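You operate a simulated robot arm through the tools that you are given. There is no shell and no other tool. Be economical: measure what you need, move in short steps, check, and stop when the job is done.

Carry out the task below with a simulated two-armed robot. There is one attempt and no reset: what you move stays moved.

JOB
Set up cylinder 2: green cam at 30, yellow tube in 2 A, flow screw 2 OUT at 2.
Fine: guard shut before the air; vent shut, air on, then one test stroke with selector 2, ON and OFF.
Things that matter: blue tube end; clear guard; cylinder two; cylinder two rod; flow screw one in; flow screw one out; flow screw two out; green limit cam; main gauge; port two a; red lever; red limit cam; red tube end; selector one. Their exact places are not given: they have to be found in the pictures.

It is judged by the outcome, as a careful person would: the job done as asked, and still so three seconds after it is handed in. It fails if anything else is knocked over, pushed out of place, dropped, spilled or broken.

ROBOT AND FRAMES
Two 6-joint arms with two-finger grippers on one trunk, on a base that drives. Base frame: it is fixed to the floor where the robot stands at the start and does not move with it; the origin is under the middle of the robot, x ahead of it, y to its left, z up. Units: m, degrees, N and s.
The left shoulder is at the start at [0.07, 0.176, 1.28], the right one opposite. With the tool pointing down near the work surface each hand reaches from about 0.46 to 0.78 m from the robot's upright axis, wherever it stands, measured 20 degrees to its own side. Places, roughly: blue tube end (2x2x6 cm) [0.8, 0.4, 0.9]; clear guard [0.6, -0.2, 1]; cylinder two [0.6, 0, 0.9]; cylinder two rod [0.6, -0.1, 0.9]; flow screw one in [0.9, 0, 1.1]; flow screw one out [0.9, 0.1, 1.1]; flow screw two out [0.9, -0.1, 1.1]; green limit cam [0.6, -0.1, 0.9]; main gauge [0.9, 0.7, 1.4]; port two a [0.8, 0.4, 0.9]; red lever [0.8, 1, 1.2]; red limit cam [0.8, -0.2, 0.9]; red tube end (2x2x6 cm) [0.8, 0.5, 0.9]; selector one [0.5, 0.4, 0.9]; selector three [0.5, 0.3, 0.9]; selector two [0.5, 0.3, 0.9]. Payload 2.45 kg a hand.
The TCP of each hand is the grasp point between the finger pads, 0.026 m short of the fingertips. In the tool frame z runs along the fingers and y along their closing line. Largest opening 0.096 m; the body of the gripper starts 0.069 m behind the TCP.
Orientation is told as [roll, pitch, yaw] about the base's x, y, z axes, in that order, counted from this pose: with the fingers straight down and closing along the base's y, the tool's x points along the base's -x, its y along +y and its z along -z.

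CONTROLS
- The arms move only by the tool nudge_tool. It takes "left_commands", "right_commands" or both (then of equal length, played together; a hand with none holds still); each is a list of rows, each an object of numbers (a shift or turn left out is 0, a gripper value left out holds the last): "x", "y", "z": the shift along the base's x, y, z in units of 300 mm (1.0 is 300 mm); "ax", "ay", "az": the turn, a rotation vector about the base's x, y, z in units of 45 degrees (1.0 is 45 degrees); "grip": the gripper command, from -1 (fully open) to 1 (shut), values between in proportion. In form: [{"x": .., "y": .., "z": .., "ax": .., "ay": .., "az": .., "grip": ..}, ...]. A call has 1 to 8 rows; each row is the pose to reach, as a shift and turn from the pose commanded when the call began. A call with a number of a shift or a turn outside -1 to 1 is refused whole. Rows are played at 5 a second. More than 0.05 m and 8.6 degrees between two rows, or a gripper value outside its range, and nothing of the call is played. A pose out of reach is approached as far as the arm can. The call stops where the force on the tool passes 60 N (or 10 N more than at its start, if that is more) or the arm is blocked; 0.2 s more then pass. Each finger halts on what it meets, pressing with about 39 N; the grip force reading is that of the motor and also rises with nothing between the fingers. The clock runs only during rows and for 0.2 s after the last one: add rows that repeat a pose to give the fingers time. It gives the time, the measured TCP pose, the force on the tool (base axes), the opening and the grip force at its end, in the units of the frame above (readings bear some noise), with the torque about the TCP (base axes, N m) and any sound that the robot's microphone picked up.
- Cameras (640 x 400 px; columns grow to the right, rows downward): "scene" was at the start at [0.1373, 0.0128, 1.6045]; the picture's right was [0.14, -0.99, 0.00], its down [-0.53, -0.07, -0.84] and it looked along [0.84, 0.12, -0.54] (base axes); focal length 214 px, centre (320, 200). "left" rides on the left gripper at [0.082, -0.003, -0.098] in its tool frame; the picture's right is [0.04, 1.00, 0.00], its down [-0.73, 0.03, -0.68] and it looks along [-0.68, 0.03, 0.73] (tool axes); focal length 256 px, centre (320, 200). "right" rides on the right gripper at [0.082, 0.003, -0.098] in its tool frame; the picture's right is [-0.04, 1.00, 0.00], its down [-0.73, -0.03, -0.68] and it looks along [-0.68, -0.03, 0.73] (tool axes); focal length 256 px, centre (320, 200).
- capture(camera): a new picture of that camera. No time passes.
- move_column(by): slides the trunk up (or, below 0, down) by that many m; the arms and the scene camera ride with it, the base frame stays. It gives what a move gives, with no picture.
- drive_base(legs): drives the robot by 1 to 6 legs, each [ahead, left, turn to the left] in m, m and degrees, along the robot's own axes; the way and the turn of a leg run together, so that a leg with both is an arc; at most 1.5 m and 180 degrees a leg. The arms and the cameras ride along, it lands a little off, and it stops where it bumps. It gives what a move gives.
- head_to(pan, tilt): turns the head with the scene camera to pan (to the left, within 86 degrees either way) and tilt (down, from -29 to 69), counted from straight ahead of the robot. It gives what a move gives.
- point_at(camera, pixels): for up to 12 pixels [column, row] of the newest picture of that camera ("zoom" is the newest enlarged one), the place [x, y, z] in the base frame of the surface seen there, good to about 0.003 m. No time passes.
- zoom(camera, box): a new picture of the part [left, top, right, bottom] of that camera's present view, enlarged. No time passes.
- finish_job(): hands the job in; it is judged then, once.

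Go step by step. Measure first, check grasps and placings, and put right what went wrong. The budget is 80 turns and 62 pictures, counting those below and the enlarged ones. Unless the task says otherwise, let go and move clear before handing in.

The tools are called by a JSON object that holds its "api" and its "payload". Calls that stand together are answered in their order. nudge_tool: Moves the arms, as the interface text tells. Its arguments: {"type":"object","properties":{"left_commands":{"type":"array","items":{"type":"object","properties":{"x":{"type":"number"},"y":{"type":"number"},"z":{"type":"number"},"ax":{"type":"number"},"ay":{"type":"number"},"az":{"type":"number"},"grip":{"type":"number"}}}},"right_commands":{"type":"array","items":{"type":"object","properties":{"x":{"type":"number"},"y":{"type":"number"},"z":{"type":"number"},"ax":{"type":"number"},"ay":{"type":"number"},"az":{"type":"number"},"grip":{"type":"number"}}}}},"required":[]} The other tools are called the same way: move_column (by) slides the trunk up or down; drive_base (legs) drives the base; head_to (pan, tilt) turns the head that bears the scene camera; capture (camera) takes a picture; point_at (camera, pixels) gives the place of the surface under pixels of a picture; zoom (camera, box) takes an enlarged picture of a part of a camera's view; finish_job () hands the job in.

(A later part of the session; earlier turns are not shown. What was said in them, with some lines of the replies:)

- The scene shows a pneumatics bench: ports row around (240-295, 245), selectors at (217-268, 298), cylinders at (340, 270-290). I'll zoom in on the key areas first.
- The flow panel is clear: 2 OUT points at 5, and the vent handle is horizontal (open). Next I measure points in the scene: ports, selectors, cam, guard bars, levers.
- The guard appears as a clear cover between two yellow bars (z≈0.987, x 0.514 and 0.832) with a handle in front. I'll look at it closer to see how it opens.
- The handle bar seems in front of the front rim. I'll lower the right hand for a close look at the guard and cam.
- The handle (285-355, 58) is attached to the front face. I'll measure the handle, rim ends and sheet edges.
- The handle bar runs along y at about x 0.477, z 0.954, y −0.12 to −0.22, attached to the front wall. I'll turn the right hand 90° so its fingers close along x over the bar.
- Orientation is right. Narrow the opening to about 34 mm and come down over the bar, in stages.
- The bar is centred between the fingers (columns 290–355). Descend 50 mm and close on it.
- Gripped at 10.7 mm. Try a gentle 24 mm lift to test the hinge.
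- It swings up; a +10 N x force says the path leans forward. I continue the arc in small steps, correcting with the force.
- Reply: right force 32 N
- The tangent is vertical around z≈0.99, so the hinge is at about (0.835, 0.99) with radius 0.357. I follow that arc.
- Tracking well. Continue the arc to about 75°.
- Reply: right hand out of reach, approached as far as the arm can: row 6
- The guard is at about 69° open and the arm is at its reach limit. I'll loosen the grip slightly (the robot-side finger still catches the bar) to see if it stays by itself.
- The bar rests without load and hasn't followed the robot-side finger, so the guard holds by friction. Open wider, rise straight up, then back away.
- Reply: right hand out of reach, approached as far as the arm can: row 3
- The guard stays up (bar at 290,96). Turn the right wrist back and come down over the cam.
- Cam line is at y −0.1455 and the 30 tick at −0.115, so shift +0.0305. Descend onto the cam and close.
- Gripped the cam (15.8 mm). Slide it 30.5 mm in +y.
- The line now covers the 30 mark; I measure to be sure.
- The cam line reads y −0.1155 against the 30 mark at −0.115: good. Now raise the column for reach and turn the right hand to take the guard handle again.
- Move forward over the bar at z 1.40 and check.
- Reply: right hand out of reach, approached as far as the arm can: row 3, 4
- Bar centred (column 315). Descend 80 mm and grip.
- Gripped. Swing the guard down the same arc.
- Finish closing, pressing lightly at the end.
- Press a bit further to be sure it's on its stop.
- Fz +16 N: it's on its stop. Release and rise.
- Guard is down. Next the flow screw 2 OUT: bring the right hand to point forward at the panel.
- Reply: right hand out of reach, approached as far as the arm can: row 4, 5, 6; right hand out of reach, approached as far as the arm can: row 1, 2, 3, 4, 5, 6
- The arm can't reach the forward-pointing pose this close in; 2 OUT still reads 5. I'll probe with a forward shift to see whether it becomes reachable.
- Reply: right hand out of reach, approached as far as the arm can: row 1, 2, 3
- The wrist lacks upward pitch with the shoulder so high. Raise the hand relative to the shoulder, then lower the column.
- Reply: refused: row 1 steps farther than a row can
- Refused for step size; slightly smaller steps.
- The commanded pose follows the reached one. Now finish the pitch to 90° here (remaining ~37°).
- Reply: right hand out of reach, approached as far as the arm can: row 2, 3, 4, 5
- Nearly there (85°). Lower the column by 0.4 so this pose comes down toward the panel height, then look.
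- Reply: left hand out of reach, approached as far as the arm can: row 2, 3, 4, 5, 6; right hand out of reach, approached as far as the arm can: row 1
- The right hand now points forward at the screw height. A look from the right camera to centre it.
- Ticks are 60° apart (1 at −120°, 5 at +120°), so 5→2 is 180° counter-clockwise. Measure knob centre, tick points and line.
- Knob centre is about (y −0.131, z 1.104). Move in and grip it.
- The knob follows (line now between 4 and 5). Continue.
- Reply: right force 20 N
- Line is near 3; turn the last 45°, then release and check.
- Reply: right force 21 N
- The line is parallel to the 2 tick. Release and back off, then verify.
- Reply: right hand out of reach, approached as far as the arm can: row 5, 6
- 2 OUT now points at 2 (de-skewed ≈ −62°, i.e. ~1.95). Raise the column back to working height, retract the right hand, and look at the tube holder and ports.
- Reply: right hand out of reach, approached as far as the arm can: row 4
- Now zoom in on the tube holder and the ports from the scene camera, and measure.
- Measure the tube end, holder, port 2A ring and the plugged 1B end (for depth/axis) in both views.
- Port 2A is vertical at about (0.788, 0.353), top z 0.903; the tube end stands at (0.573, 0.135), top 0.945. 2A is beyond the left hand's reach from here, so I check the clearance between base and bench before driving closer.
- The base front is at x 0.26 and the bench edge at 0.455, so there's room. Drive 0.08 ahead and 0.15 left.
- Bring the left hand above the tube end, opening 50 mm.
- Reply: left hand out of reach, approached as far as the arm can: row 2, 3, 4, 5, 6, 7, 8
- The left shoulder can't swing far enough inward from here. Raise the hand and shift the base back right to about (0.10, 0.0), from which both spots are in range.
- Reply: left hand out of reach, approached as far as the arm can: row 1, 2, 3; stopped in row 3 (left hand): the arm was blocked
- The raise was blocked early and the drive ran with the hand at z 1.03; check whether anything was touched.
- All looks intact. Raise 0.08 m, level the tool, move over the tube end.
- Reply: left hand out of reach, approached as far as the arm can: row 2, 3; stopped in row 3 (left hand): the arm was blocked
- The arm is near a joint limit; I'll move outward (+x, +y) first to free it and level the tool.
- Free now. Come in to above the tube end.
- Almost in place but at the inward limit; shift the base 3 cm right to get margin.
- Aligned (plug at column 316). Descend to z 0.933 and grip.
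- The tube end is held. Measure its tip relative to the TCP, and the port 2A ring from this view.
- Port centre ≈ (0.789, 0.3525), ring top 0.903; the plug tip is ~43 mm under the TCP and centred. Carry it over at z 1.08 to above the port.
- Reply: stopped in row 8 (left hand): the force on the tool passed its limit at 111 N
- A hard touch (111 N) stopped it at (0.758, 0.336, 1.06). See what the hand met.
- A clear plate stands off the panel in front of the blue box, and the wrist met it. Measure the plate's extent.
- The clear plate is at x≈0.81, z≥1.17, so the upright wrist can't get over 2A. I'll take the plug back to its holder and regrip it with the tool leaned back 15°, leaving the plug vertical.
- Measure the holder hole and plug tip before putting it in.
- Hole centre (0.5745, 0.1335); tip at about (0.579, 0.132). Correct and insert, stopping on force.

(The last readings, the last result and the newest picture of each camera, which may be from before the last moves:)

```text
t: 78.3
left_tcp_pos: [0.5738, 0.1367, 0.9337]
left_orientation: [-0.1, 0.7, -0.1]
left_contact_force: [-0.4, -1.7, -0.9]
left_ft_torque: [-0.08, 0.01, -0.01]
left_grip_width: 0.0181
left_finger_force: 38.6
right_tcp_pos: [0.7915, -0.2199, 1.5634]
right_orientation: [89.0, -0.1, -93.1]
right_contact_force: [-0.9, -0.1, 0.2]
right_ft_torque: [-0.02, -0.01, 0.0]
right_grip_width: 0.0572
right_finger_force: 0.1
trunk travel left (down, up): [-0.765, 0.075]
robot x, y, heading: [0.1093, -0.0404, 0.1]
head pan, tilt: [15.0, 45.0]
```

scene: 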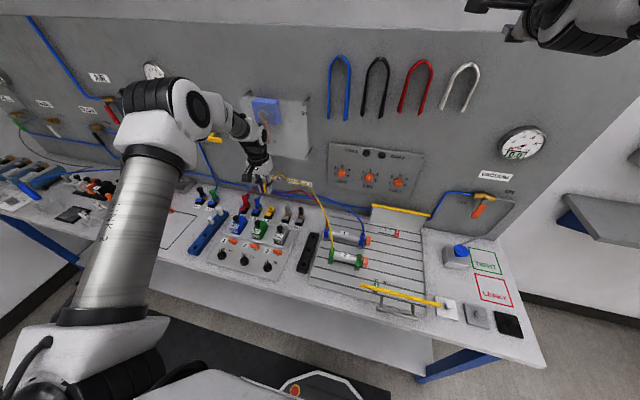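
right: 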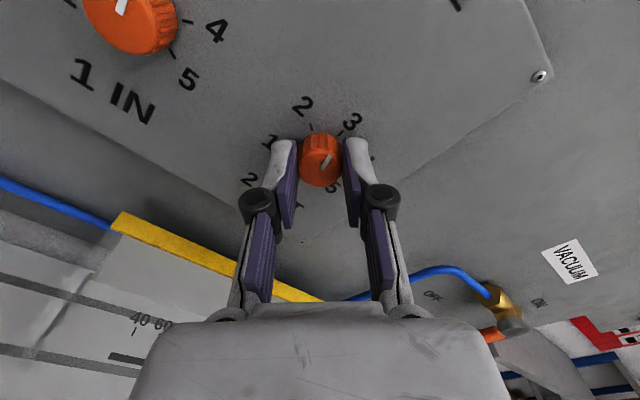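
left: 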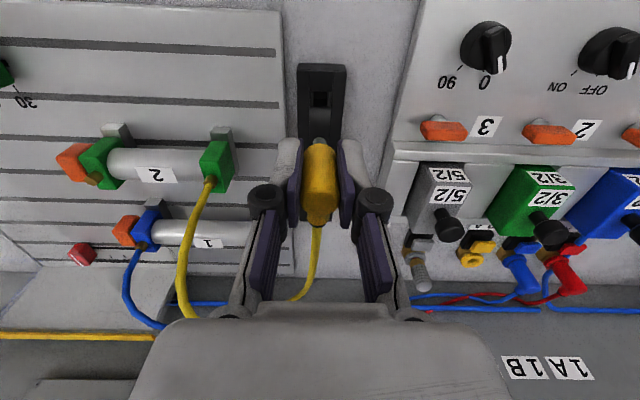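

Seated. Loosen, lean the tool 15°, and regrip.

{"api": "nudge_tool", "payload": {"left_commands": [{"grip": 0.35}, {"grip": 0.35}, {"ay": -0.17, "z": 0.008}, {"ay": -0.35, "z": 0.015}, {"ay": -0.35, "z": 0.015, "grip": 1}, {"ay": -0.35, "z": 0.015}, {"ay": -0.35, "z": 0.015}]}}

{"api": "nudge_tool", "payload": {"left_commands": [{"z": 0.1}, {"z": 0.22}, {"z": 0.35}, {"z": 0.45}]}}

{"api": "capture", "payload": {"camera": "left"}}

```text
t: 79.9
left_tcp_pos: [0.5663, 0.137, 0.9413]
left_orientation: [0.0, -15.2, -0.1]
left_contact_force: [-24.2, -4.9, -3.9]
left_ft_torque: [-0.23, 1.05, -0.04]
left_grip_width: 0.0183
left_finger_force: 39.0
left hand out of reach, approached as far as the arm can: row 3, 4
right_tcp_pos: [0.7833, -0.2192, 1.5655]
right_orientation: [89.3, -0.2, -93.2]
right_contact_force: [-0.2, 0.2, 0.4]
right_ft_torque: [0.01, 0.0, 0.01]
right_grip_width: 0.0576
right_finger_force: 0.0
trunk travel left (down, up): [-0.765, 0.075]
robot x, y, heading: [0.1114, -0.0355, 0.3]
head pan, tilt: [15.0, 45.0]
```

```text
t: 81.0
left_tcp_pos: [0.5299, 0.1374, 1.0007]
left_orientation: [-2.0, -4.1, 1.9]
left_contact_force: [0.5, 0.4, -0.2]
left_ft_torque: [-0.01, 0.0, -0.03]
left_grip_width: 0.0185
left_finger_force: 39.3
right_tcp_pos: [0.7905, -0.2199, 1.5647]
right_orientation: [88.9, -0.2, -93.2]
right_contact_force: [-0.4, 0.4, 0.4]
right_ft_torque: [-0.02, 0.01, -0.01]
right_grip_width: 0.0576
right_finger_force: 0.1
trunk travel left (down, up): [-0.765, 0.075]
robot x, y, heading: [0.108, -0.0371, 0.2]
head pan, tilt: [15.0, 45.0]
stopped in row 4 (left hand): the arm was blocked; the commanded pose is now the measured one
```

```text
12 pictures are left
```

left: 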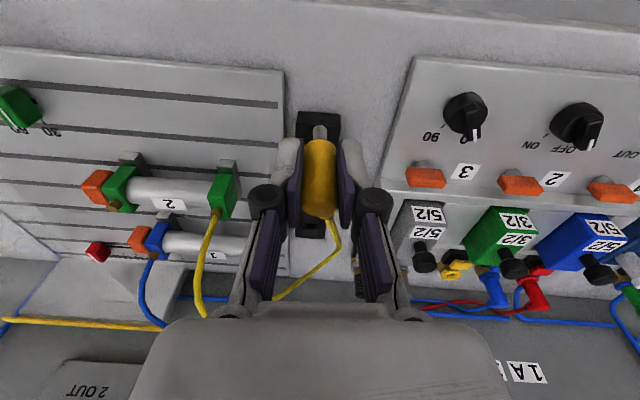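

The plug is held (tilted in the hand as intended) though the arm drifted at its inner limit. Move outward and restore the 15° lean.

{"api": "nudge_tool", "payload": {"left_commands": [{"x": 0.1, "y": 0.06, "z": 0.05}, {"x": 0.2, "y": 0.16, "z": 0.1, "ay": -0.04}, {"x": 0.3, "y": 0.26, "z": 0.15, "ay": -0.1, "ax": 0.045, "az": -0.045}, {"x": 0.38, "y": 0.37, "z": 0.22, "ay": -0.17, "ax": 0.045, "az": -0.045}, {"x": 0.46, "y": 0.47, "z": 0.27, "ay": -0.245, "ax": 0.045, "az": -0.045}, {"x": 0.56, "y": 0.57, "z": 0.27, "ay": -0.245, "ax": 0.045, "az": -0.045}, {"x": 0.67, "y": 0.66, "z": 0.22, "ay": -0.245, "ax": 0.045, "az": -0.045}]}}

{"api": "capture", "payload": {"camera": "left"}}

```text
t: 82.6
left_tcp_pos: [0.7314, 0.3421, 1.0641]
left_orientation: [0.1, -15.2, -0.7]
left_contact_force: [1.1, -0.4, -1.1]
left_ft_torque: [-0.02, 0.0, 0.01]
left_grip_width: 0.0183
left_finger_force: 39.0
right_tcp_pos: [0.7924, -0.2183, 1.5629]
right_orientation: [88.9, -0.3, -92.9]
right_contact_force: [0.6, 0.0, -0.7]
right_ft_torque: [0.03, -0.04, -0.01]
right_grip_width: 0.0577
right_finger_force: 0.0
trunk travel left (down, up): [-0.765, 0.075]
robot x, y, heading: [0.1097, -0.0406, 0.3]
head pan, tilt: [15.0, 45.0]
```

```text
11 pictures are left
```

left: 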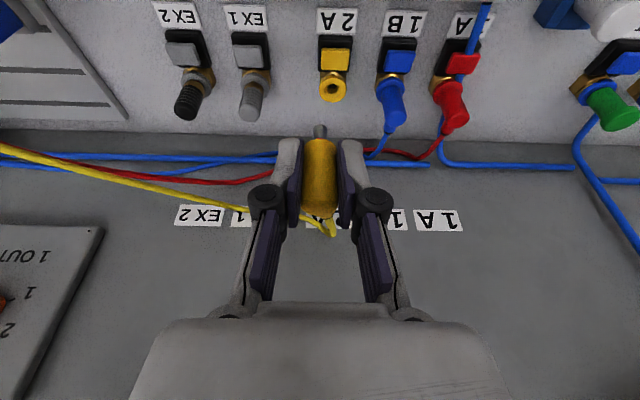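

Pose is good. Measure plug tip/body and the port from this view.

{"api": "point_at", "payload": {"camera": "left", "pixels": [[320, 127], [320, 133], [320, 145], [320, 165], [320, 185], [321, 200], [333, 88], [323, 88], [343, 88], [333, 78], [333, 99]]}}

```text
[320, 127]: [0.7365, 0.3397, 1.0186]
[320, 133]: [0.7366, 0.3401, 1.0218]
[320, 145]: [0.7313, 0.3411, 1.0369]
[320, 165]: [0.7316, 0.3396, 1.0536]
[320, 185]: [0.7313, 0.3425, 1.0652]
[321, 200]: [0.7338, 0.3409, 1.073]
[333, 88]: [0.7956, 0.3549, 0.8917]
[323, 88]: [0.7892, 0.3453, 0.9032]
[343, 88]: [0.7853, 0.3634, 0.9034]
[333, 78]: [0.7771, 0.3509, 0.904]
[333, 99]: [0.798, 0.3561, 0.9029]
```

Plug is vertical, axis at (0.740, 0.3405), tip z≈1.017; port at (0.788, 0.3535). Shift over the port and go down to just above it.

{"api": "nudge_tool", "payload": {"left_commands": [{"x": 0.08, "y": 0.022}, {"x": 0.159, "y": 0.043, "z": -0.05}, {"x": 0.159, "y": 0.043, "z": -0.17}, {"x": 0.159, "y": 0.043, "z": -0.3}, {"x": 0.159, "y": 0.043, "z": -0.32}]}}

{"api": "zoom", "payload": {"camera": "left", "box": [240, 80, 400, 180]}}

```text
t: 83.8
left_tcp_pos: [0.7767, 0.3494, 0.9685]
left_orientation: [0.1, -15.2, -0.7]
left_contact_force: [-0.5, 0.1, -0.4]
left_ft_torque: [0.01, 0.01, 0.01]
left_grip_width: 0.0186
left_finger_force: 39.1
right_tcp_pos: [0.79, -0.2188, 1.5653]
right_orientation: [89.1, -0.2, -93.1]
right_contact_force: [0.0, 0.4, 0.3]
right_ft_torque: [-0.04, 0.02, 0.0]
right_grip_width: 0.0577
right_finger_force: 0.0
trunk travel left (down, up): [-0.765, 0.075]
robot x, y, heading: [0.1136, -0.0378, 0.1]
head pan, tilt: [15.0, 45.0]
```

```text
4.00 times, centred on (320, 130) of left
```

zoom: 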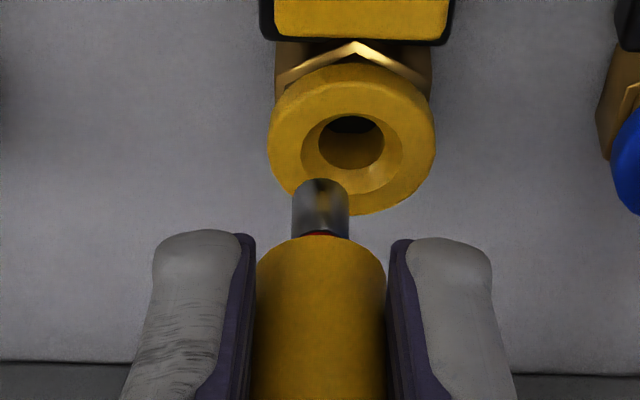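

The hole (352,140) is a bit to +y of the tip (320). Measure.

{"api": "point_at", "payload": {"camera": "zoom", "pixels": [[320, 195], [320, 225], [295, 215], [345, 215], [275, 140], [430, 135], [350, 75], [350, 208], [306, 145], [400, 145], [352, 118], [320, 300]]}}

```text
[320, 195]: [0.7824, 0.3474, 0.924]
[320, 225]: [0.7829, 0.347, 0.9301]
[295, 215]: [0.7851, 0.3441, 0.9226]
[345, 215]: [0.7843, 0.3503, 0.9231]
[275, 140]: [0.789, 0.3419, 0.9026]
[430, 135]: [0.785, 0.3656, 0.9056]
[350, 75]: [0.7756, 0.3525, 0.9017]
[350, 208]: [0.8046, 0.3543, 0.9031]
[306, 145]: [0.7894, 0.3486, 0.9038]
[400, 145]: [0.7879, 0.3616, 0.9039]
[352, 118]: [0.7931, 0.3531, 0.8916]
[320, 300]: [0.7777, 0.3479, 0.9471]
```

Shift +3 mm x, +7 mm y and push in, stopping on force.

{"api": "nudge_tool", "payload": {"left_commands": [{"x": 0.01, "y": 0.0235}, {"x": 0.01, "y": 0.0235, "z": -0.03}, {"x": 0.01, "y": 0.0235, "z": -0.06}, {"x": 0.01, "y": 0.0235, "z": -0.085}, {"x": 0.01, "y": 0.0235, "z": -0.105}, {"x": 0.01, "y": 0.0235, "z": -0.12}]}}

{"api": "zoom", "payload": {"camera": "left", "box": [240, 80, 400, 180]}}

```text
t: 85.2
left_tcp_pos: [0.7816, 0.357, 0.936]
left_orientation: [0.2, -15.4, -0.7]
left_contact_force: [0.8, -0.6, 8.4]
left_ft_torque: [-0.03, -0.15, -0.01]
left_grip_width: 0.0183
left_finger_force: 38.9
right_tcp_pos: [0.788, -0.221, 1.5639]
right_orientation: [89.1, -0.2, -93.1]
right_contact_force: [-0.7, -0.1, 0.2]
right_ft_torque: [0.0, 0.02, -0.03]
right_grip_width: 0.0575
right_finger_force: 0.2
trunk travel left (down, up): [-0.765, 0.075]
robot x, y, heading: [0.112, -0.0402, 0.1]
head pan, tilt: [15.0, 45.0]
```

```text
4.00 times, centred on (320, 130) of left
```

zoom: 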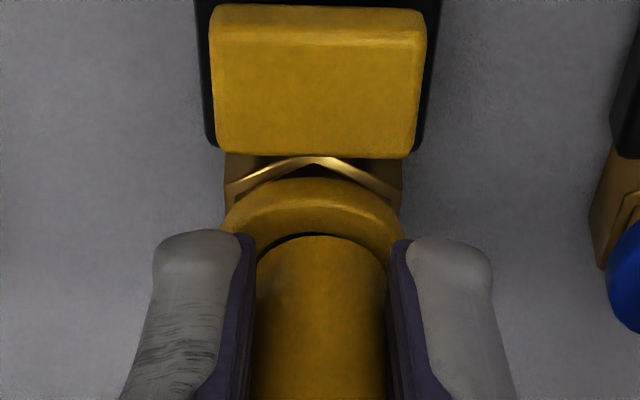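

It's in; press further to latch it.

{"api": "nudge_tool", "payload": {"left_commands": [{"z": -0.012}, {"z": -0.024}, {"z": -0.036}, {"z": -0.036}]}}

```text
t: 86.2
left_tcp_pos: [0.7794, 0.3564, 0.9306]
left_orientation: [0.2, -15.8, -0.6]
left_contact_force: [5.7, 10.0, 36.5]
left_ft_torque: [0.35, -0.32, 0.34]
left_grip_width: 0.0184
left_finger_force: 38.7
right_tcp_pos: [0.7835, -0.2213, 1.5668]
right_orientation: [89.3, -0.2, -93.1]
right_contact_force: [0.1, 0.8, -0.5]
right_ft_torque: [-0.01, 0.02, -0.01]
right_grip_width: 0.0576
right_finger_force: 0.1
trunk travel left (down, up): [-0.765, 0.075]
robot x, y, heading: [0.1111, -0.035, 0.2]
head pan, tilt: [15.0, 45.0]
```

36 N, bottomed out. Gentle pull test to confirm it is latched.

{"api": "nudge_tool", "payload": {"left_commands": [{"z": 0.03}, {"z": 0.048}, {"z": 0.048}]}}

```text
t: 87.0
left_tcp_pos: [0.7801, 0.3565, 0.9333]
left_orientation: [-0.1, -14.5, -0.7]
left_contact_force: [-1.2, -8.2, -30.0]
left_ft_torque: [-0.31, 0.38, -0.07]
left_grip_width: 0.0188
left_finger_force: 38.6
right_tcp_pos: [0.7952, -0.2183, 1.5599]
right_orientation: [88.8, -0.3, -93.2]
right_contact_force: [1.1, -0.1, -0.6]
right_ft_torque: [-0.02, 0.01, -0.03]
right_grip_width: 0.0574
right_finger_force: 0.0
trunk travel left (down, up): [-0.765, 0.075]
robot x, y, heading: [0.1108, -0.0399, 0.1]
head pan, tilt: [15.0, 45.0]
```

Latched: it resists 30 N. Release and retreat along the tool axis.

{"api": "nudge_tool", "payload": {"left_commands": [{"z": -0.024}, {"z": -0.024, "grip": 0.2}, {"z": -0.024}, {"z": 0.09, "x": -0.04}, {"z": 0.22, "x": -0.1}, {"z": 0.36, "x": -0.16}, {"z": 0.48, "x": -0.25}, {"z": 0.55, "x": -0.38}]}}

{"api": "capture", "payload": {"camera": "left"}}

```text
t: 88.8
left_tcp_pos: [0.6639, 0.3571, 1.1035]
left_orientation: [0.1, -15.5, -0.7]
left_contact_force: [-0.4, 0.5, -0.4]
left_ft_torque: [0.01, -0.01, -0.01]
left_grip_width: 0.0384
left_finger_force: 0.1
right_tcp_pos: [0.7866, -0.2193, 1.5666]
right_orientation: [89.3, -0.2, -93.2]
right_contact_force: [-0.1, 0.5, 0.1]
right_ft_torque: [-0.01, 0.03, 0.01]
right_grip_width: 0.0577
right_finger_force: 0.0
trunk travel left (down, up): [-0.765, 0.075]
robot x, y, heading: [0.1114, -0.0383, 0.4]
head pan, tilt: [15.0, 45.0]
```

```text
8 pictures are left
```

left: 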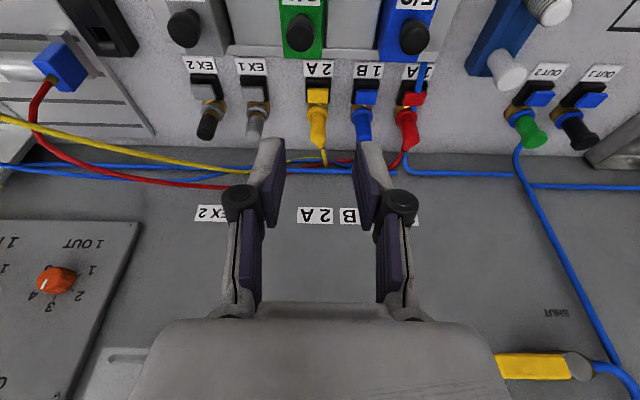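

The yellow plug sits in 2A like its neighbours. Now locate the vent lever (left picture) and the air lever (last scene picture).

{"api": "point_at", "payload": {"camera": "left", "pixels": [[503, 367], [520, 367], [540, 367], [560, 366], [580, 366], [555, 313], [540, 380], [540, 356]]}}

{"api": "point_at", "payload": {"camera": "scene", "pixels": [[210, 135], [216, 139], [221, 140], [107, 103], [110, 110], [114, 117], [118, 123], [108, 99], [128, 112]]}}

```text
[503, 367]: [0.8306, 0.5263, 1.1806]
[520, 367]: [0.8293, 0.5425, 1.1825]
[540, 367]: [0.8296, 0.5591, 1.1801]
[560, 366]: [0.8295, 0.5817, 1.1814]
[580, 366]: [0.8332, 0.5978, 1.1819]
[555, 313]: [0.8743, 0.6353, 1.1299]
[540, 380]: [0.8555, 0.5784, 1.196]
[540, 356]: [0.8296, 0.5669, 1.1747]
```

```text
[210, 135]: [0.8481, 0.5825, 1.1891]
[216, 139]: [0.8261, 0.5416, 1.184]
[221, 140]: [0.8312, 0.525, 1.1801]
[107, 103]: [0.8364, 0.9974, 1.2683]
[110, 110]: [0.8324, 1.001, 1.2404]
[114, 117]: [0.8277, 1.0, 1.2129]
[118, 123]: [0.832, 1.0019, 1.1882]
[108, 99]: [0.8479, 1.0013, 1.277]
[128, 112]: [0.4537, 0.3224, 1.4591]
```

Vent lever: pivot (y 0.60, z 1.183), arm to y 0.52, SHUT is down. Air lever: pivot (1.00, 1.275), hanging down. For both I want the left hand pointing forward with a lower column: raise and pitch it, then drive back and left.

{"api": "nudge_tool", "payload": {"left_commands": [{"z": 0.14, "ay": -0.14, "grip": 1}, {"z": 0.29, "ay": -0.29}, {"z": 0.44, "ay": -0.44}, {"z": 0.59, "ay": -0.59}, {"z": 0.74, "ay": -0.74}, {"z": 0.9, "ay": -0.88}]}}

{"api": "drive_base", "payload": {"legs": [[-0.1, 0.0, 0], [0.0, 0.4, 0]]}}

{"api": "move_column", "payload": {"by": -0.22}}

```text
t: 90.2
left_tcp_pos: [0.72, 0.3478, 1.3499]
left_orientation: [0.9, -55.0, -1.1]
left_contact_force: [-0.3, -0.2, -0.1]
left_ft_torque: [0.01, 0.02, -0.01]
left_grip_width: 0.0
left_finger_force: 28.5
left hand out of reach, approached as far as the arm can: row 5, 6
right_tcp_pos: [0.7918, -0.2203, 1.5632]
right_orientation: [89.0, -0.2, -93.1]
right_contact_force: [1.1, -1.0, 0.6]
right_ft_torque: [0.01, 0.02, 0.02]
right_grip_width: 0.0576
right_finger_force: 0.1
trunk travel left (down, up): [-0.765, 0.075]
robot x, y, heading: [0.1085, -0.0351, 0.4]
head pan, tilt: [15.0, 45.0]
```

```text
t: 93.4
left_tcp_pos: [0.6209, 0.745, 1.3512]
left_orientation: [1.1, -54.9, -1.7]
left_contact_force: [-0.5, -0.3, 0.6]
left_ft_torque: [0.01, -0.02, -0.01]
left_grip_width: 0.0
left_finger_force: 28.4
right_tcp_pos: [0.6869, 0.1751, 1.5645]
right_orientation: [89.0, -0.1, -93.8]
right_contact_force: [-0.8, -0.2, 0.1]
right_ft_torque: [0.01, 0.06, 0.0]
right_grip_width: 0.0575
right_finger_force: 0.0
trunk travel left (down, up): [-0.765, 0.075]
robot x, y, heading: [0.0091, 0.3651, -0.2]
head pan, tilt: [15.0, 45.0]
```

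```text
t: 95.8
left_tcp_pos: [0.6215, 0.7464, 1.1295]
left_orientation: [0.8, -54.9, -1.7]
left_contact_force: [-0.3, -0.1, -0.9]
left_ft_torque: [-0.03, 0.01, 0.01]
left_grip_width: 0.0002
left_finger_force: 28.6
right_tcp_pos: [0.6858, 0.1767, 1.3436]
right_orientation: [89.1, -0.1, -93.7]
right_contact_force: [0.1, -1.2, 0.0]
right_ft_torque: [-0.03, 0.02, 0.03]
right_grip_width: 0.0575
right_finger_force: 0.0
trunk travel left (down, up): [-0.545, 0.295]
robot x, y, heading: [0.0042, 0.3612, -0.1]
head pan, tilt: [15.0, 45.0]
```

Move to in front of and above the vent lever.

{"api": "nudge_tool", "payload": {"left_commands": [{"y": -0.13, "z": 0.08}, {"y": -0.26, "z": 0.16}, {"y": -0.4, "z": 0.24}, {"y": -0.53, "z": 0.31}, {"y": -0.67, "z": 0.368}, {"y": -0.67, "z": 0.368, "x": 0.15}, {"y": -0.67, "z": 0.368, "x": 0.3}, {"y": -0.67, "z": 0.368, "x": 0.4}]}}

{"api": "capture", "payload": {"camera": "left"}}

```text
t: 97.5
left_tcp_pos: [0.7434, 0.5444, 1.2376]
left_orientation: [0.9, -54.9, -1.7]
left_contact_force: [1.0, -0.6, -1.3]
left_ft_torque: [-0.01, -0.04, 0.01]
left_grip_width: 0.0003
left_finger_force: 28.6
left hand out of reach, approached as far as the arm can: row 1, 2, 3, 4, 5
right_tcp_pos: [0.688, 0.1748, 1.3441]
right_orientation: [89.1, -0.2, -93.7]
right_contact_force: [0.1, -0.2, 0.3]
right_ft_torque: [-0.01, 0.02, -0.01]
right_grip_width: 0.0578
right_finger_force: 0.1
trunk travel left (down, up): [-0.545, 0.295]
robot x, y, heading: [0.0109, 0.3643, -0.3]
head pan, tilt: [15.0, 45.0]
```

```text
7 pictures are left
```

left: 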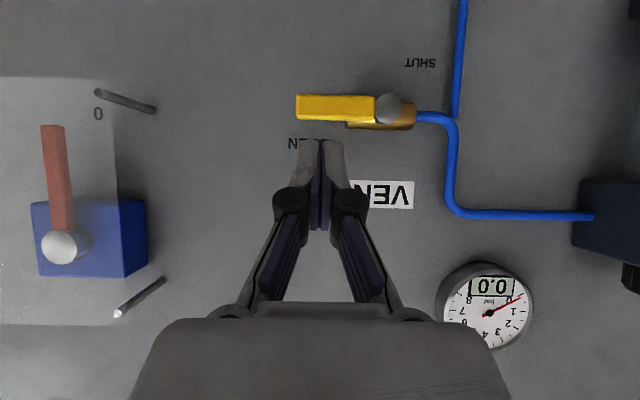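

The closed fingertips are just above the lever. Confirm the lever geometry from this view.

{"api": "point_at", "payload": {"camera": "left", "pixels": [[300, 105], [340, 107], [375, 108], [389, 105], [340, 96], [340, 120], [365, 125], [320, 146]]}}

```text
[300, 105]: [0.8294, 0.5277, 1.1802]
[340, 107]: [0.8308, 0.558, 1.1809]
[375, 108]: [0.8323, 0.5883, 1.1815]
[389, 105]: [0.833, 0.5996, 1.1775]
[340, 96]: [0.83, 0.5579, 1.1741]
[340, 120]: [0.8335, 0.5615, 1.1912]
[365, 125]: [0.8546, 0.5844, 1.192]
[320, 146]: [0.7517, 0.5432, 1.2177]
```

Lever confirmed. Push it down through the quarter arc.

{"api": "nudge_tool", "payload": {"left_commands": [{"x": 0.14, "z": -0.02}, {"x": 0.265, "z": -0.03}, {"x": 0.265, "z": -0.1, "y": -0.005}, {"x": 0.265, "y": -0.02, "z": -0.2}, {"x": 0.265, "y": 0.0, "z": -0.26}, {"x": 0.265, "y": 0.03, "z": -0.31}, {"x": 0.265, "y": 0.08, "z": -0.345}, {"x": 0.265, "y": 0.14, "z": -0.367}]}}

{"api": "capture", "payload": {"camera": "left"}}

```text
t: 99.3
left_tcp_pos: [0.8203, 0.5781, 1.1348]
left_orientation: [1.5, -55.0, -2.4]
left_contact_force: [1.0, -17.4, 5.3]
left_ft_torque: [0.07, -0.05, -0.15]
left_grip_width: 0.0
left_finger_force: 28.4
right_tcp_pos: [0.6849, 0.1687, 1.3457]
right_orientation: [88.9, 0.1, -93.8]
right_contact_force: [0.1, -0.4, -0.2]
right_ft_torque: [0.02, 0.02, 0.04]
right_grip_width: 0.0577
right_finger_force: 0.1
trunk travel left (down, up): [-0.545, 0.295]
robot x, y, heading: [0.0117, 0.3645, -0.2]
head pan, tilt: [15.0, 45.0]
```

```text
6 pictures are left
```

left: 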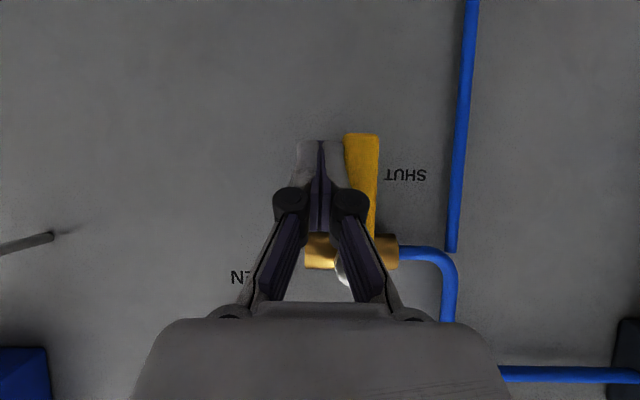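

Lever is practically down; push a little more onto its stop, then back away.

{"api": "nudge_tool", "payload": {"left_commands": [{"y": 0.02}, {"y": 0.04}, {"y": 0.04}]}}

{"api": "nudge_tool", "payload": {"left_commands": [{"y": -0.06}, {"y": -0.08, "x": -0.1}, {"y": -0.08, "x": -0.25}, {"y": -0.08, "x": -0.4}, {"y": -0.08, "x": -0.55}]}}

{"api": "drive_base", "payload": {"legs": [[0.0, 0.4, 0]]}}

{"api": "capture", "payload": {"camera": "left"}}

```text
t: 100.2
left_tcp_pos: [0.8202, 0.58, 1.1324]
left_orientation: [1.9, -54.9, -3.2]
left_contact_force: [-4.1, -39.1, 1.3]
left_ft_torque: [0.11, -0.11, -0.35]
left_grip_width: 0.0
left_finger_force: 28.1
right_tcp_pos: [0.6838, 0.1635, 1.3456]
right_orientation: [89.1, 0.0, -94.2]
right_contact_force: [-0.1, 1.0, 0.2]
right_ft_torque: [-0.01, 0.04, -0.06]
right_grip_width: 0.0573
right_finger_force: 0.1
trunk travel left (down, up): [-0.545, 0.295]
robot x, y, heading: [0.0083, 0.363, -0.8]
head pan, tilt: [15.0, 45.0]
stopped in row 3 (left hand): the force on the tool passed its limit at 61 N (the readings are from after the stop); the commanded pose is now the measured one
```

```text
t: 101.4
left_tcp_pos: [0.6709, 0.564, 1.1294]
left_orientation: [2.3, -54.7, -3.9]
left_contact_force: [-0.2, -0.9, 0.7]
left_ft_torque: [0.0, 0.02, 0.03]
left_grip_width: 0.0001
left_finger_force: 28.2
left hand out of reach, approached as far as the arm can: row 5
right_tcp_pos: [0.684, 0.1719, 1.3445]
right_orientation: [89.1, -0.1, -93.8]
right_contact_force: [-0.6, -0.5, -0.7]
right_ft_torque: [0.0, 0.03, 0.01]
right_grip_width: 0.0577
right_finger_force: 0.0
trunk travel left (down, up): [-0.545, 0.295]
robot x, y, heading: [0.0065, 0.3629, -0.6]
head pan, tilt: [15.0, 45.0]
```

```text
t: 103.8
left_tcp_pos: [0.6786, 0.9559, 1.1291]
left_orientation: [1.0, -54.6, -2.6]
left_contact_force: [0.1, 0.0, -0.7]
left_ft_torque: [0.01, 0.0, 0.02]
left_grip_width: 0.0
left_finger_force: 28.8
right_tcp_pos: [0.6894, 0.5638, 1.3444]
right_orientation: [89.0, -0.1, -94.2]
right_contact_force: [-0.3, -0.5, -0.5]
right_ft_torque: [0.02, -0.01, -0.05]
right_grip_width: 0.0577
right_finger_force: 0.0
trunk travel left (down, up): [-0.545, 0.295]
robot x, y, heading: [0.0117, 0.758, -1.1]
head pan, tilt: [15.0, 45.0]
```

```text
5 pictures are left
```

left: 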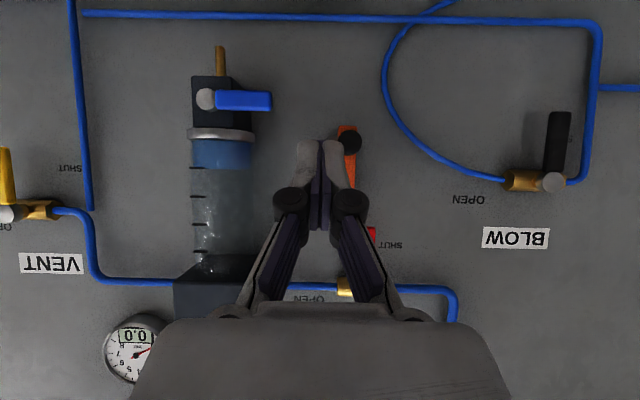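

Vent is shut (lever at left edge now points down). The red air lever sits at (370,235) with OPEN to its right; measure nearby obstacles.

{"api": "point_at", "payload": {"camera": "left", "pixels": [[371, 235], [345, 130], [348, 143], [350, 170], [350, 182], [230, 285], [245, 275], [200, 290], [185, 310], [345, 286], [262, 100], [5, 180]]}}

```text
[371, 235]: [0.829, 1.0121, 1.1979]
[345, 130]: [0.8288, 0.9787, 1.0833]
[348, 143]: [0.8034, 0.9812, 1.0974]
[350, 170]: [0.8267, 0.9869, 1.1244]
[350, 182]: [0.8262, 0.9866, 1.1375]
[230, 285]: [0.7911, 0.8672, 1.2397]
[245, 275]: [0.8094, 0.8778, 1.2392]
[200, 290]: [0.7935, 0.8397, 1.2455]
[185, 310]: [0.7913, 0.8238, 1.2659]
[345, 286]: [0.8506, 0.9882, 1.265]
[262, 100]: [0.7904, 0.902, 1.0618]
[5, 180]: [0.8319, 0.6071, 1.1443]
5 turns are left
```

Five turns remain, so I batch: open the air lever (push from the +y side to −y/up), retreat, picture, then drive to the selector station, raise the column and bring the left hand down above selector 2.

{"api": "nudge_tool", "payload": {"left_commands": [{"y": 0.1, "z": 0.1}, {"y": 0.2, "z": 0.2}, {"y": 0.263, "z": 0.32}, {"x": 0.14, "y": 0.263, "z": 0.32}, {"x": 0.28, "y": 0.263, "z": 0.32}, {"x": 0.41, "y": 0.263, "z": 0.32}, {"x": 0.475, "y": 0.263, "z": 0.32}]}}

{"api": "nudge_tool", "payload": {"left_commands": [{"y": -0.06}, {"y": -0.118}, {"y": -0.181, "z": 0.011}, {"y": -0.238, "z": 0.04}, {"y": -0.273, "z": 0.073}, {"y": -0.3, "z": 0.117}, {"y": -0.3, "z": 0.15}, {"y": -0.3, "z": 0.175}]}}

{"api": "nudge_tool", "payload": {"left_commands": [{"z": -0.06}, {"z": -0.08, "x": -0.12}, {"z": -0.08, "x": -0.26}, {"z": -0.08, "x": -0.4}, {"z": -0.02, "x": -0.5}]}}

{"api": "capture", "payload": {"camera": "left"}}

{"api": "point_at", "payload": {"camera": "scene", "pixels": [[221, 254], [243, 260], [245, 258], [267, 266], [244, 264], [247, 262], [236, 237], [258, 243], [252, 266], [236, 262]]}}

{"api": "drive_base", "payload": {"legs": [[0.0, -0.62, 0]]}}

{"api": "move_column", "payload": {"by": 0.22}}

{"api": "nudge_tool", "payload": {"left_commands": [{"ay": 0.17, "x": -0.07}, {"ay": 0.34, "x": -0.14}, {"ay": 0.51, "x": -0.21}, {"ay": 0.68, "x": -0.28}, {"ay": 0.85, "x": -0.35}, {"ay": 1.0, "x": -0.42, "grip": -0.3}]}}

{"api": "nudge_tool", "payload": {"left_commands": [{"ay": 0.11, "z": -0.14}, {"ay": 0.22, "z": -0.29}, {"ay": 0.22, "z": -0.44}, {"ay": 0.22, "z": -0.59}, {"ay": 0.22, "z": -0.74}, {"ay": 0.22, "z": -0.89}, {"ay": 0.22, "z": -1.0}]}}

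{"api": "capture", "payload": {"camera": "left"}}

```text
t: 105.4
left_tcp_pos: [0.8221, 1.0353, 1.2243]
left_orientation: [0.9, -54.6, -2.5]
left_contact_force: [0.2, -0.2, 1.6]
left_ft_torque: [0.02, -0.01, 0.01]
left_grip_width: 0.0002
left_finger_force: 27.9
left hand out of reach, approached as far as the arm can: row 1
right_tcp_pos: [0.6917, 0.5638, 1.3435]
right_orientation: [89.0, -0.2, -94.1]
right_contact_force: [0.1, 0.2, 0.2]
right_ft_torque: [0.03, -0.04, -0.01]
right_grip_width: 0.0578
right_finger_force: 0.1
trunk travel left (down, up): [-0.545, 0.295]
robot x, y, heading: [0.0126, 0.7552, -0.6]
head pan, tilt: [15.0, 45.0]
```

```text
t: 107.1
left_tcp_pos: [0.819, 0.9467, 1.2536]
left_orientation: [0.9, -52.5, -2.4]
left_contact_force: [-7.6, 4.5, -12.2]
left_ft_torque: [-0.01, 0.09, 0.09]
left_grip_width: 0.0001
left_finger_force: 28.5
right_tcp_pos: [0.6898, 0.5667, 1.3441]
right_orientation: [89.0, -0.3, -94.1]
right_contact_force: [-0.6, 0.9, 0.1]
right_ft_torque: [0.02, 0.0, 0.02]
right_grip_width: 0.0576
right_finger_force: 0.1
trunk travel left (down, up): [-0.545, 0.295]
robot x, y, heading: [0.0154, 0.7574, -0.8]
head pan, tilt: [15.0, 45.0]
stopped in row 8 (left hand): the force on the tool passed its limit at 72 N (the readings are from after the stop); the commanded pose is now the measured one
```

```text
t: 108.3
left_tcp_pos: [0.6657, 0.9465, 1.2508]
left_orientation: [1.0, -53.0, -2.5]
left_contact_force: [0.3, 0.2, 0.5]
left_ft_torque: [0.0, 0.01, -0.01]
left_grip_width: 0.0
left_finger_force: 28.5
right_tcp_pos: [0.6877, 0.5647, 1.346]
right_orientation: [89.1, -0.2, -94.1]
right_contact_force: [-0.7, 0.6, -0.5]
right_ft_torque: [-0.01, 0.04, 0.0]
right_grip_width: 0.0577
right_finger_force: 0.0
trunk travel left (down, up): [-0.545, 0.295]
robot x, y, heading: [0.0116, 0.7576, -0.9]
head pan, tilt: [15.0, 45.0]
```

```text
4 pictures are left
```

left: 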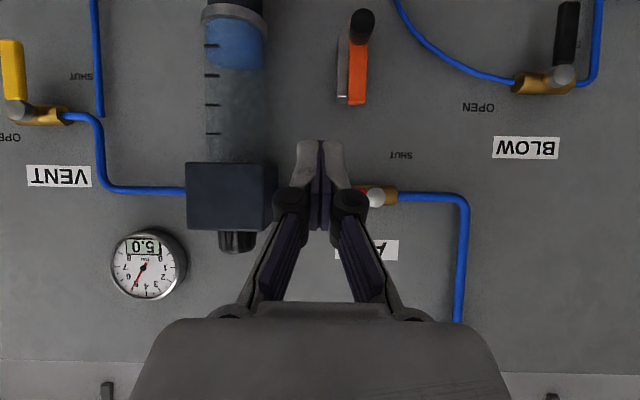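

```text
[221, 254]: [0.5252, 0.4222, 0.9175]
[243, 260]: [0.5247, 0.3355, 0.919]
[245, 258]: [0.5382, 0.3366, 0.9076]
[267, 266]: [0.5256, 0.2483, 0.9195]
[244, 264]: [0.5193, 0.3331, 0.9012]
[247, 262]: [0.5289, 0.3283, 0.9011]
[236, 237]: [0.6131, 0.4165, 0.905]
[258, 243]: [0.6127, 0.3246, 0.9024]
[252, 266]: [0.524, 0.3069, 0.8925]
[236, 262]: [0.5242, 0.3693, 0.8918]
```

```text
t: 111.7
left_tcp_pos: [0.6615, 0.3435, 1.2492]
left_orientation: [0.9, -53.0, -2.2]
left_contact_force: [0.1, -0.5, -0.8]
left_ft_torque: [-0.02, -0.04, -0.03]
left_grip_width: 0.0001
left_finger_force: 28.2
right_tcp_pos: [0.6836, -0.0371, 1.3449]
right_orientation: [89.1, -0.1, -94.0]
right_contact_force: [-0.4, -0.7, -0.8]
right_ft_torque: [0.01, 0.0, 0.01]
right_grip_width: 0.0576
right_finger_force: 0.1
trunk travel left (down, up): [-0.545, 0.295]
robot x, y, heading: [0.0089, 0.1515, -0.5]
head pan, tilt: [15.0, 45.0]
```

```text
t: 114.0
left_tcp_pos: [0.6599, 0.3431, 1.4692]
left_orientation: [0.9, -53.0, -2.2]
left_contact_force: [0.4, -0.4, 0.3]
left_ft_torque: [-0.01, 0.01, 0.03]
left_grip_width: 0.0
left_finger_force: 28.4
right_tcp_pos: [0.6836, -0.0381, 1.564]
right_orientation: [89.0, -0.2, -94.0]
right_contact_force: [0.8, 0.0, 0.9]
right_ft_torque: [0.02, 0.01, -0.03]
right_grip_width: 0.0576
right_finger_force: 0.2
trunk travel left (down, up): [-0.765, 0.075]
robot x, y, heading: [0.0042, 0.1521, -0.5]
head pan, tilt: [15.0, 45.0]
```

```text
t: 115.4
left_tcp_pos: [0.5331, 0.3444, 1.4694]
left_orientation: [-0.6, -7.9, -1.3]
left_contact_force: [0.1, -1.4, 0.0]
left_ft_torque: [0.03, 0.0, 0.04]
left_grip_width: 0.0625
left_finger_force: 0.1
right_tcp_pos: [0.6834, -0.038, 1.5645]
right_orientation: [89.1, -0.2, -93.9]
right_contact_force: [0.7, -0.1, -0.3]
right_ft_torque: [-0.01, 0.0, -0.03]
right_grip_width: 0.0574
right_finger_force: 0.0
trunk travel left (down, up): [-0.765, 0.075]
robot x, y, heading: [0.0074, 0.1551, -0.5]
head pan, tilt: [15.0, 45.0]
```

```text
t: 117.0
left_tcp_pos: [0.5356, 0.3468, 1.1676]
left_orientation: [-1.0, 1.9, -1.4]
left_contact_force: [0.3, -0.2, -0.2]
left_ft_torque: [-0.02, 0.01, -0.02]
left_grip_width: 0.0624
left_finger_force: 0.1
right_tcp_pos: [0.6844, -0.0366, 1.5633]
right_orientation: [89.1, -0.2, -93.8]
right_contact_force: [-0.2, 0.1, -0.8]
right_ft_torque: [-0.01, -0.02, -0.01]
right_grip_width: 0.0574
right_finger_force: 0.1
trunk travel left (down, up): [-0.765, 0.075]
robot x, y, heading: [0.0048, 0.1526, -0.6]
head pan, tilt: [15.0, 45.0]
```

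```text
3 pictures are left
4 turns are left
```

left: 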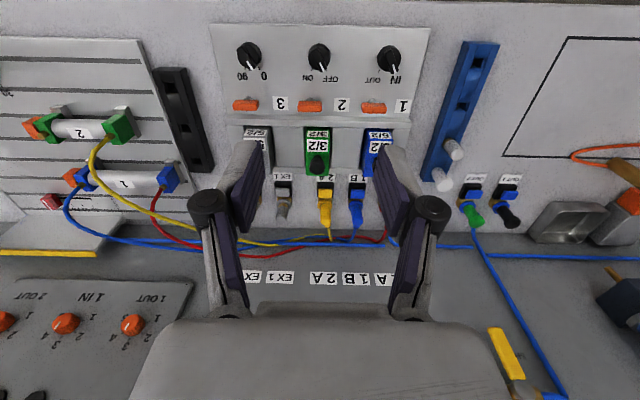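

Air is on: gauge 5.0, vent and red lever positions right. Measure selector 2 precisely (knob near 319,52 in the left picture).

{"api": "point_at", "payload": {"camera": "left", "pixels": [[319, 52], [319, 46], [311, 52], [327, 52], [323, 64], [324, 68], [310, 69], [331, 78], [308, 78], [300, 60], [319, 57]]}}

{"api": "zoom", "payload": {"camera": "left", "box": [279, 35, 359, 85]}}

```text
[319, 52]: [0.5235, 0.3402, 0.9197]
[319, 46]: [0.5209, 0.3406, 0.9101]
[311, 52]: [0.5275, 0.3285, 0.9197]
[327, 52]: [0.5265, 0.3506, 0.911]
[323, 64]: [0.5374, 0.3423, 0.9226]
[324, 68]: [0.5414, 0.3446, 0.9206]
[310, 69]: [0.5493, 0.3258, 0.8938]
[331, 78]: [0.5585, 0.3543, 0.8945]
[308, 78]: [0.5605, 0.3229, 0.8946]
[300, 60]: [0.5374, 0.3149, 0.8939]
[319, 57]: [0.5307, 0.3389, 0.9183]
```

```text
8.00 times, centred on (319, 60) of left
3 turns are left
```

zoom: 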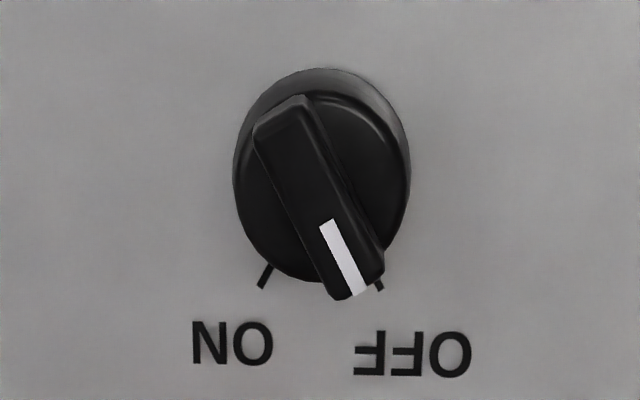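

Ticks are ±30° about +x: OFF now, ON is 60° clockwise. Grip bar at centre ≈(0.532, 0.338), turn to ON, wait for the stroke, and look.

{"api": "nudge_tool", "payload": {"left_commands": [{"az": 0.17, "z": -0.14, "ax": 0.02, "ay": -0.04, "grip": -0.1}, {"az": 0.34, "z": -0.29, "x": -0.012, "y": -0.029, "ax": 0.02, "ay": -0.04}, {"az": 0.51, "z": -0.44, "x": -0.012, "y": -0.029, "ax": 0.02, "ay": -0.04}, {"az": 0.65, "z": -0.58, "x": -0.012, "y": -0.029, "ax": 0.02, "ay": -0.04}, {"az": 0.65, "z": -0.68, "x": -0.012, "y": -0.029, "ax": 0.02, "ay": -0.04}, {"az": 0.65, "z": -0.74, "x": -0.012, "y": -0.029, "ax": 0.02, "ay": -0.04}, {"az": 0.65, "z": -0.768, "x": -0.012, "y": -0.029, "ax": 0.02, "ay": -0.04}]}}

{"api": "nudge_tool", "payload": {"left_commands": [{"grip": 0.5}, {"grip": 1}, {}, {}]}}

{"api": "nudge_tool", "payload": {"left_commands": [{"az": -0.17}, {"az": -0.34}, {"az": -0.51}, {"az": -0.68}, {"az": -0.84}, {"az": -1.0}]}}

{"api": "nudge_tool", "payload": {"left_commands": [{"az": -0.17}, {"az": -0.34}, {"az": -0.36}, {"az": -0.36}, {"az": -0.36}, {"az": -0.36}, {"az": -0.36}, {"az": -0.36}]}}

{"api": "nudge_tool", "payload": {"left_commands": [{}, {}, {}, {}, {}, {}, {}, {}]}}

{"api": "nudge_tool", "payload": {"left_commands": [{}, {}, {}, {}, {}, {}, {}, {}]}}

{"api": "zoom", "payload": {"camera": "scene", "box": [260, 190, 460, 315]}}

```text
t: 118.6
left_tcp_pos: [0.5303, 0.3358, 0.9384]
left_orientation: [-0.4, 0.0, 27.8]
left_contact_force: [0.3, -0.2, 0.1]
left_ft_torque: [0.02, -0.03, 0.02]
left_grip_width: 0.0529
left_finger_force: 0.1
right_tcp_pos: [0.6835, -0.0375, 1.5642]
right_orientation: [89.0, -0.2, -93.9]
right_contact_force: [0.2, -0.2, -0.1]
right_ft_torque: [0.0, 0.0, 0.01]
right_grip_width: 0.0577
right_finger_force: 0.1
trunk travel left (down, up): [-0.765, 0.075]
robot x, y, heading: [0.0068, 0.1526, -0.4]
head pan, tilt: [15.0, 45.0]
```

```text
t: 119.6
left_tcp_pos: [0.529, 0.3364, 0.9393]
left_orientation: [-0.5, 0.3, 27.9]
left_contact_force: [-8.7, 18.0, -0.9]
left_ft_torque: [0.13, 0.79, 0.12]
left_grip_width: 0.0098
left_finger_force: 37.8
right_tcp_pos: [0.6811, -0.0331, 1.5658]
right_orientation: [89.1, -0.2, -94.0]
right_contact_force: [-0.3, 0.2, 0.8]
right_ft_torque: [0.04, 0.02, 0.02]
right_grip_width: 0.0574
right_finger_force: 0.0
trunk travel left (down, up): [-0.765, 0.075]
robot x, y, heading: [0.0086, 0.1486, -0.5]
head pan, tilt: [15.0, 45.0]
```

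```text
t: 121.0
left_tcp_pos: [0.5287, 0.3411, 0.9384]
left_orientation: [-0.8, -0.2, -17.1]
left_contact_force: [-11.3, 51.9, -7.6]
left_ft_torque: [1.28, 0.4, 0.22]
left_grip_width: 0.01
left_finger_force: 37.1
right_tcp_pos: [0.6818, -0.025, 1.5655]
right_orientation: [89.1, -0.6, -93.9]
right_contact_force: [0.7, -0.4, -0.6]
right_ft_torque: [0.0, -0.02, -0.04]
right_grip_width: 0.0576
right_finger_force: 0.1
trunk travel left (down, up): [-0.765, 0.075]
robot x, y, heading: [0.0043, 0.1574, -0.2]
head pan, tilt: [15.0, 45.0]
```

```text
t: 122.4
left_tcp_pos: [0.5321, 0.341, 0.94]
left_orientation: [-0.5, -0.4, -32.9]
left_contact_force: [0.1, 37.1, 3.4]
left_ft_torque: [0.46, -0.84, 0.97]
left_grip_width: 0.0105
left_finger_force: 38.4
right_tcp_pos: [0.6858, -0.028, 1.5647]
right_orientation: [89.0, -0.5, -93.7]
right_contact_force: [0.2, 0.1, -0.1]
right_ft_torque: [-0.02, -0.02, 0.03]
right_grip_width: 0.0576
right_finger_force: 0.1
trunk travel left (down, up): [-0.765, 0.075]
robot x, y, heading: [0.0041, 0.1521, -0.4]
head pan, tilt: [15.0, 45.0]
stopped in row 6 (left hand): the force on the tool passed its limit at 64 N (the readings are from after the stop); the commanded pose is now the measured one
```

```text
t: 124.2
left_tcp_pos: [0.5322, 0.341, 0.94]
left_orientation: [-0.7, -0.5, -33.1]
left_contact_force: [4.4, 53.6, 6.9]
left_ft_torque: [1.31, 0.04, 0.99]
left_grip_width: 0.0106
left_finger_force: 38.4
right_tcp_pos: [0.685, -0.0261, 1.5673]
right_orientation: [89.1, -0.6, -93.7]
right_contact_force: [-0.6, -0.3, -1.1]
right_ft_torque: [-0.05, -0.02, 0.03]
right_grip_width: 0.0575
right_finger_force: 0.0
trunk travel left (down, up): [-0.765, 0.075]
robot x, y, heading: [0.0077, 0.1522, -0.4]
head pan, tilt: [15.0, 45.0]
```

```text
t: 126.0
left_tcp_pos: [0.5337, 0.3405, 0.9389]
left_orientation: [-0.6, -0.5, -33.2]
left_contact_force: [6.4, 54.5, 9.2]
left_ft_torque: [1.2, -0.29, 1.05]
left_grip_width: 0.0108
left_finger_force: 37.6
right_tcp_pos: [0.6854, -0.0251, 1.5664]
right_orientation: [89.0, -0.6, -93.9]
right_contact_force: [0.3, 0.4, 0.3]
right_ft_torque: [-0.03, 0.03, 0.02]
right_grip_width: 0.0577
right_finger_force: 0.1
trunk travel left (down, up): [-0.765, 0.075]
robot x, y, heading: [0.0027, 0.1515, -0.5]
head pan, tilt: [15.0, 45.0]
```

```text
3.20 times, centred on (360, 252) of scene
2 turns are left
```

zoom: 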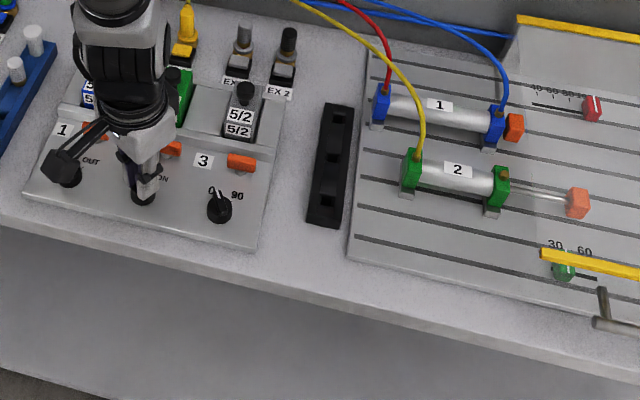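

Cylinder 2's rod has extended with ON. Now turn back to OFF (relieving the side force first), wait, let go, move clear and look.

{"api": "nudge_tool", "payload": {"left_commands": [{"y": 0.01}, {"y": 0.014, "az": 0.16}, {"y": 0.014, "az": 0.33}, {"y": 0.014, "az": 0.5}, {"y": 0.014, "az": 0.67}, {"y": 0.014, "az": 0.84}, {"y": 0.014, "az": 1.0}]}}

{"api": "nudge_tool", "payload": {"left_commands": [{"az": 0.15}, {"az": 0.3}, {"az": 0.38}, {"az": 0.4}, {"az": 0.4}]}}

{"api": "nudge_tool", "payload": {"left_commands": [{}, {}, {}, {}, {}, {}, {}, {}]}}

{"api": "nudge_tool", "payload": {"left_commands": [{"grip": 0.4}, {"grip": 0.2}, {"z": 0.08}, {"z": 0.2}, {"z": 0.35}, {"z": 0.5}, {"z": 0.65}, {"z": 0.8}]}}

{"api": "nudge_tool", "payload": {"left_commands": [{"y": 0.15}, {"y": 0.3}, {"y": 0.45}, {"y": 0.45}, {"y": 0.45}, {"y": 0.45}, {"y": 0.45}, {"y": 0.45}]}}

{"api": "zoom", "payload": {"camera": "scene", "box": [260, 190, 460, 315]}}

```text
t: 127.6
left_tcp_pos: [0.5326, 0.3399, 0.9383]
left_orientation: [-0.5, -0.1, 11.8]
left_contact_force: [-2.2, 16.2, -7.4]
left_ft_torque: [0.5, -0.58, -0.03]
left_grip_width: 0.01
left_finger_force: 37.4
right_tcp_pos: [0.6837, -0.034, 1.5648]
right_orientation: [89.0, -0.4, -94.0]
right_contact_force: [-0.4, 0.4, -0.5]
right_ft_torque: [-0.02, -0.01, 0.0]
right_grip_width: 0.0577
right_finger_force: 0.1
trunk travel left (down, up): [-0.765, 0.075]
robot x, y, heading: [0.0048, 0.1527, -0.6]
head pan, tilt: [15.0, 45.0]
```

```text
t: 128.8
left_tcp_pos: [0.5325, 0.3392, 0.9388]
left_orientation: [-0.3, 0.0, 29.8]
left_contact_force: [0.1, 11.5, -14.7]
left_ft_torque: [0.11, 0.27, 0.04]
left_grip_width: 0.01
left_finger_force: 37.7
right_tcp_pos: [0.6865, -0.0347, 1.5641]
right_orientation: [89.0, -0.3, -93.9]
right_contact_force: [0.7, -0.4, -0.1]
right_ft_torque: [0.01, -0.01, -0.02]
right_grip_width: 0.0575
right_finger_force: 0.0
trunk travel left (down, up): [-0.765, 0.075]
robot x, y, heading: [0.0081, 0.1549, -0.5]
head pan, tilt: [15.0, 45.0]
```

```text
t: 130.6
left_tcp_pos: [0.5324, 0.3397, 0.9394]
left_orientation: [-0.3, -0.1, 29.7]
left_contact_force: [-4.3, 9.4, -20.9]
left_ft_torque: [0.28, 0.02, 0.01]
left_grip_width: 0.01
left_finger_force: 37.4
right_tcp_pos: [0.6873, -0.034, 1.5646]
right_orientation: [89.0, -0.3, -94.0]
right_contact_force: [-0.4, -0.2, -0.5]
right_ft_torque: [-0.01, 0.0, 0.03]
right_grip_width: 0.0575
right_finger_force: 0.0
trunk travel left (down, up): [-0.765, 0.075]
robot x, y, heading: [0.0043, 0.1548, -0.4]
head pan, tilt: [15.0, 45.0]
```

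```text
t: 132.4
left_tcp_pos: [0.5342, 0.336, 1.1788]
left_orientation: [-0.3, -0.4, 29.7]
left_contact_force: [-0.4, -0.5, 0.5]
left_ft_torque: [-0.01, -0.01, 0.0]
left_grip_width: 0.0385
left_finger_force: 0.0
right_tcp_pos: [0.6823, -0.0383, 1.5644]
right_orientation: [89.1, -0.1, -93.9]
right_contact_force: [1.0, 0.1, -0.3]
right_ft_torque: [-0.05, 0.05, 0.01]
right_grip_width: 0.0576
right_finger_force: 0.0
trunk travel left (down, up): [-0.765, 0.075]
robot x, y, heading: [0.0089, 0.1493, -0.2]
head pan, tilt: [15.0, 45.0]
```

```text
t: 134.2
left_tcp_pos: [0.5339, 0.4728, 1.1774]
left_orientation: [-0.3, -0.2, 29.7]
left_contact_force: [0.6, -0.2, -0.1]
left_ft_torque: [0.02, 0.01, 0.03]
left_grip_width: 0.0383
left_finger_force: 0.1
right_tcp_pos: [0.6836, -0.037, 1.5653]
right_orientation: [89.0, -0.3, -93.9]
right_contact_force: [0.3, 0.4, 0.6]
right_ft_torque: [0.01, 0.01, 0.0]
right_grip_width: 0.0573
right_finger_force: 0.0
trunk travel left (down, up): [-0.765, 0.075]
robot x, y, heading: [0.0066, 0.1543, -0.4]
head pan, tilt: [15.0, 45.0]
```

```text
3.20 times, centred on (360, 252) of scene
1 turns are left
```

zoom: 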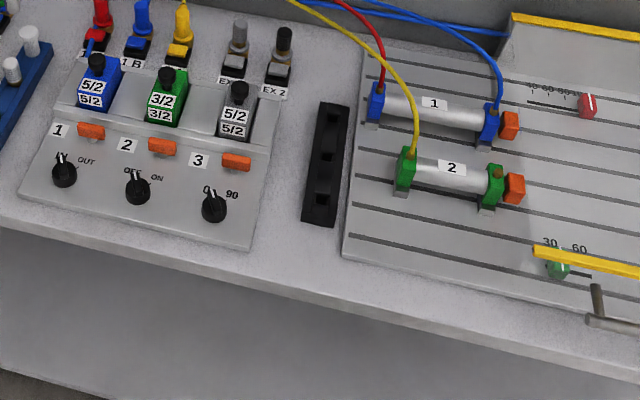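

The last picture shows the rod of cylinder 2 back in, selector 2 at OFF, the guard down, the green cam at 30 and the yellow tube in 2 A. Earlier pictures showed the vent lever at shut and the main gauge at 5.0 with the air on. Both hands are clear, so I'm handing in.

Cylinder 2 is set up as asked, with one ON/OFF test stroke done; flow screw 2 OUT reads about 2, set by eye.

{"api": "finish_job", "payload": {}}

```text
The job is handed in.
```

Cylinder 2 is set up, and I made one test stroke with selector 2: the rod came out on ON and went back on OFF.

- **Green cam:** at 30. It measured within about 1 mm of the mark.
- **Yellow tube:** latched in 2 A. It held against a pull of about 30 N.
- **Flow screw 2 OUT:** at about 2. I set it by eye, and two views put it between roughly 1.9 and 2.05.
- **Guard, vent and air:** the guard was shut before the air. The vent is shut and the air is on, with the main gauge at 5.0.

While I was carrying the yellow tube, the left wrist hit the clear plate in front of the blue box on the panel, at about 111 N. In the pictures taken right after, the plate, the box and its lever looked undisturbed. I didn't inspect them any further.
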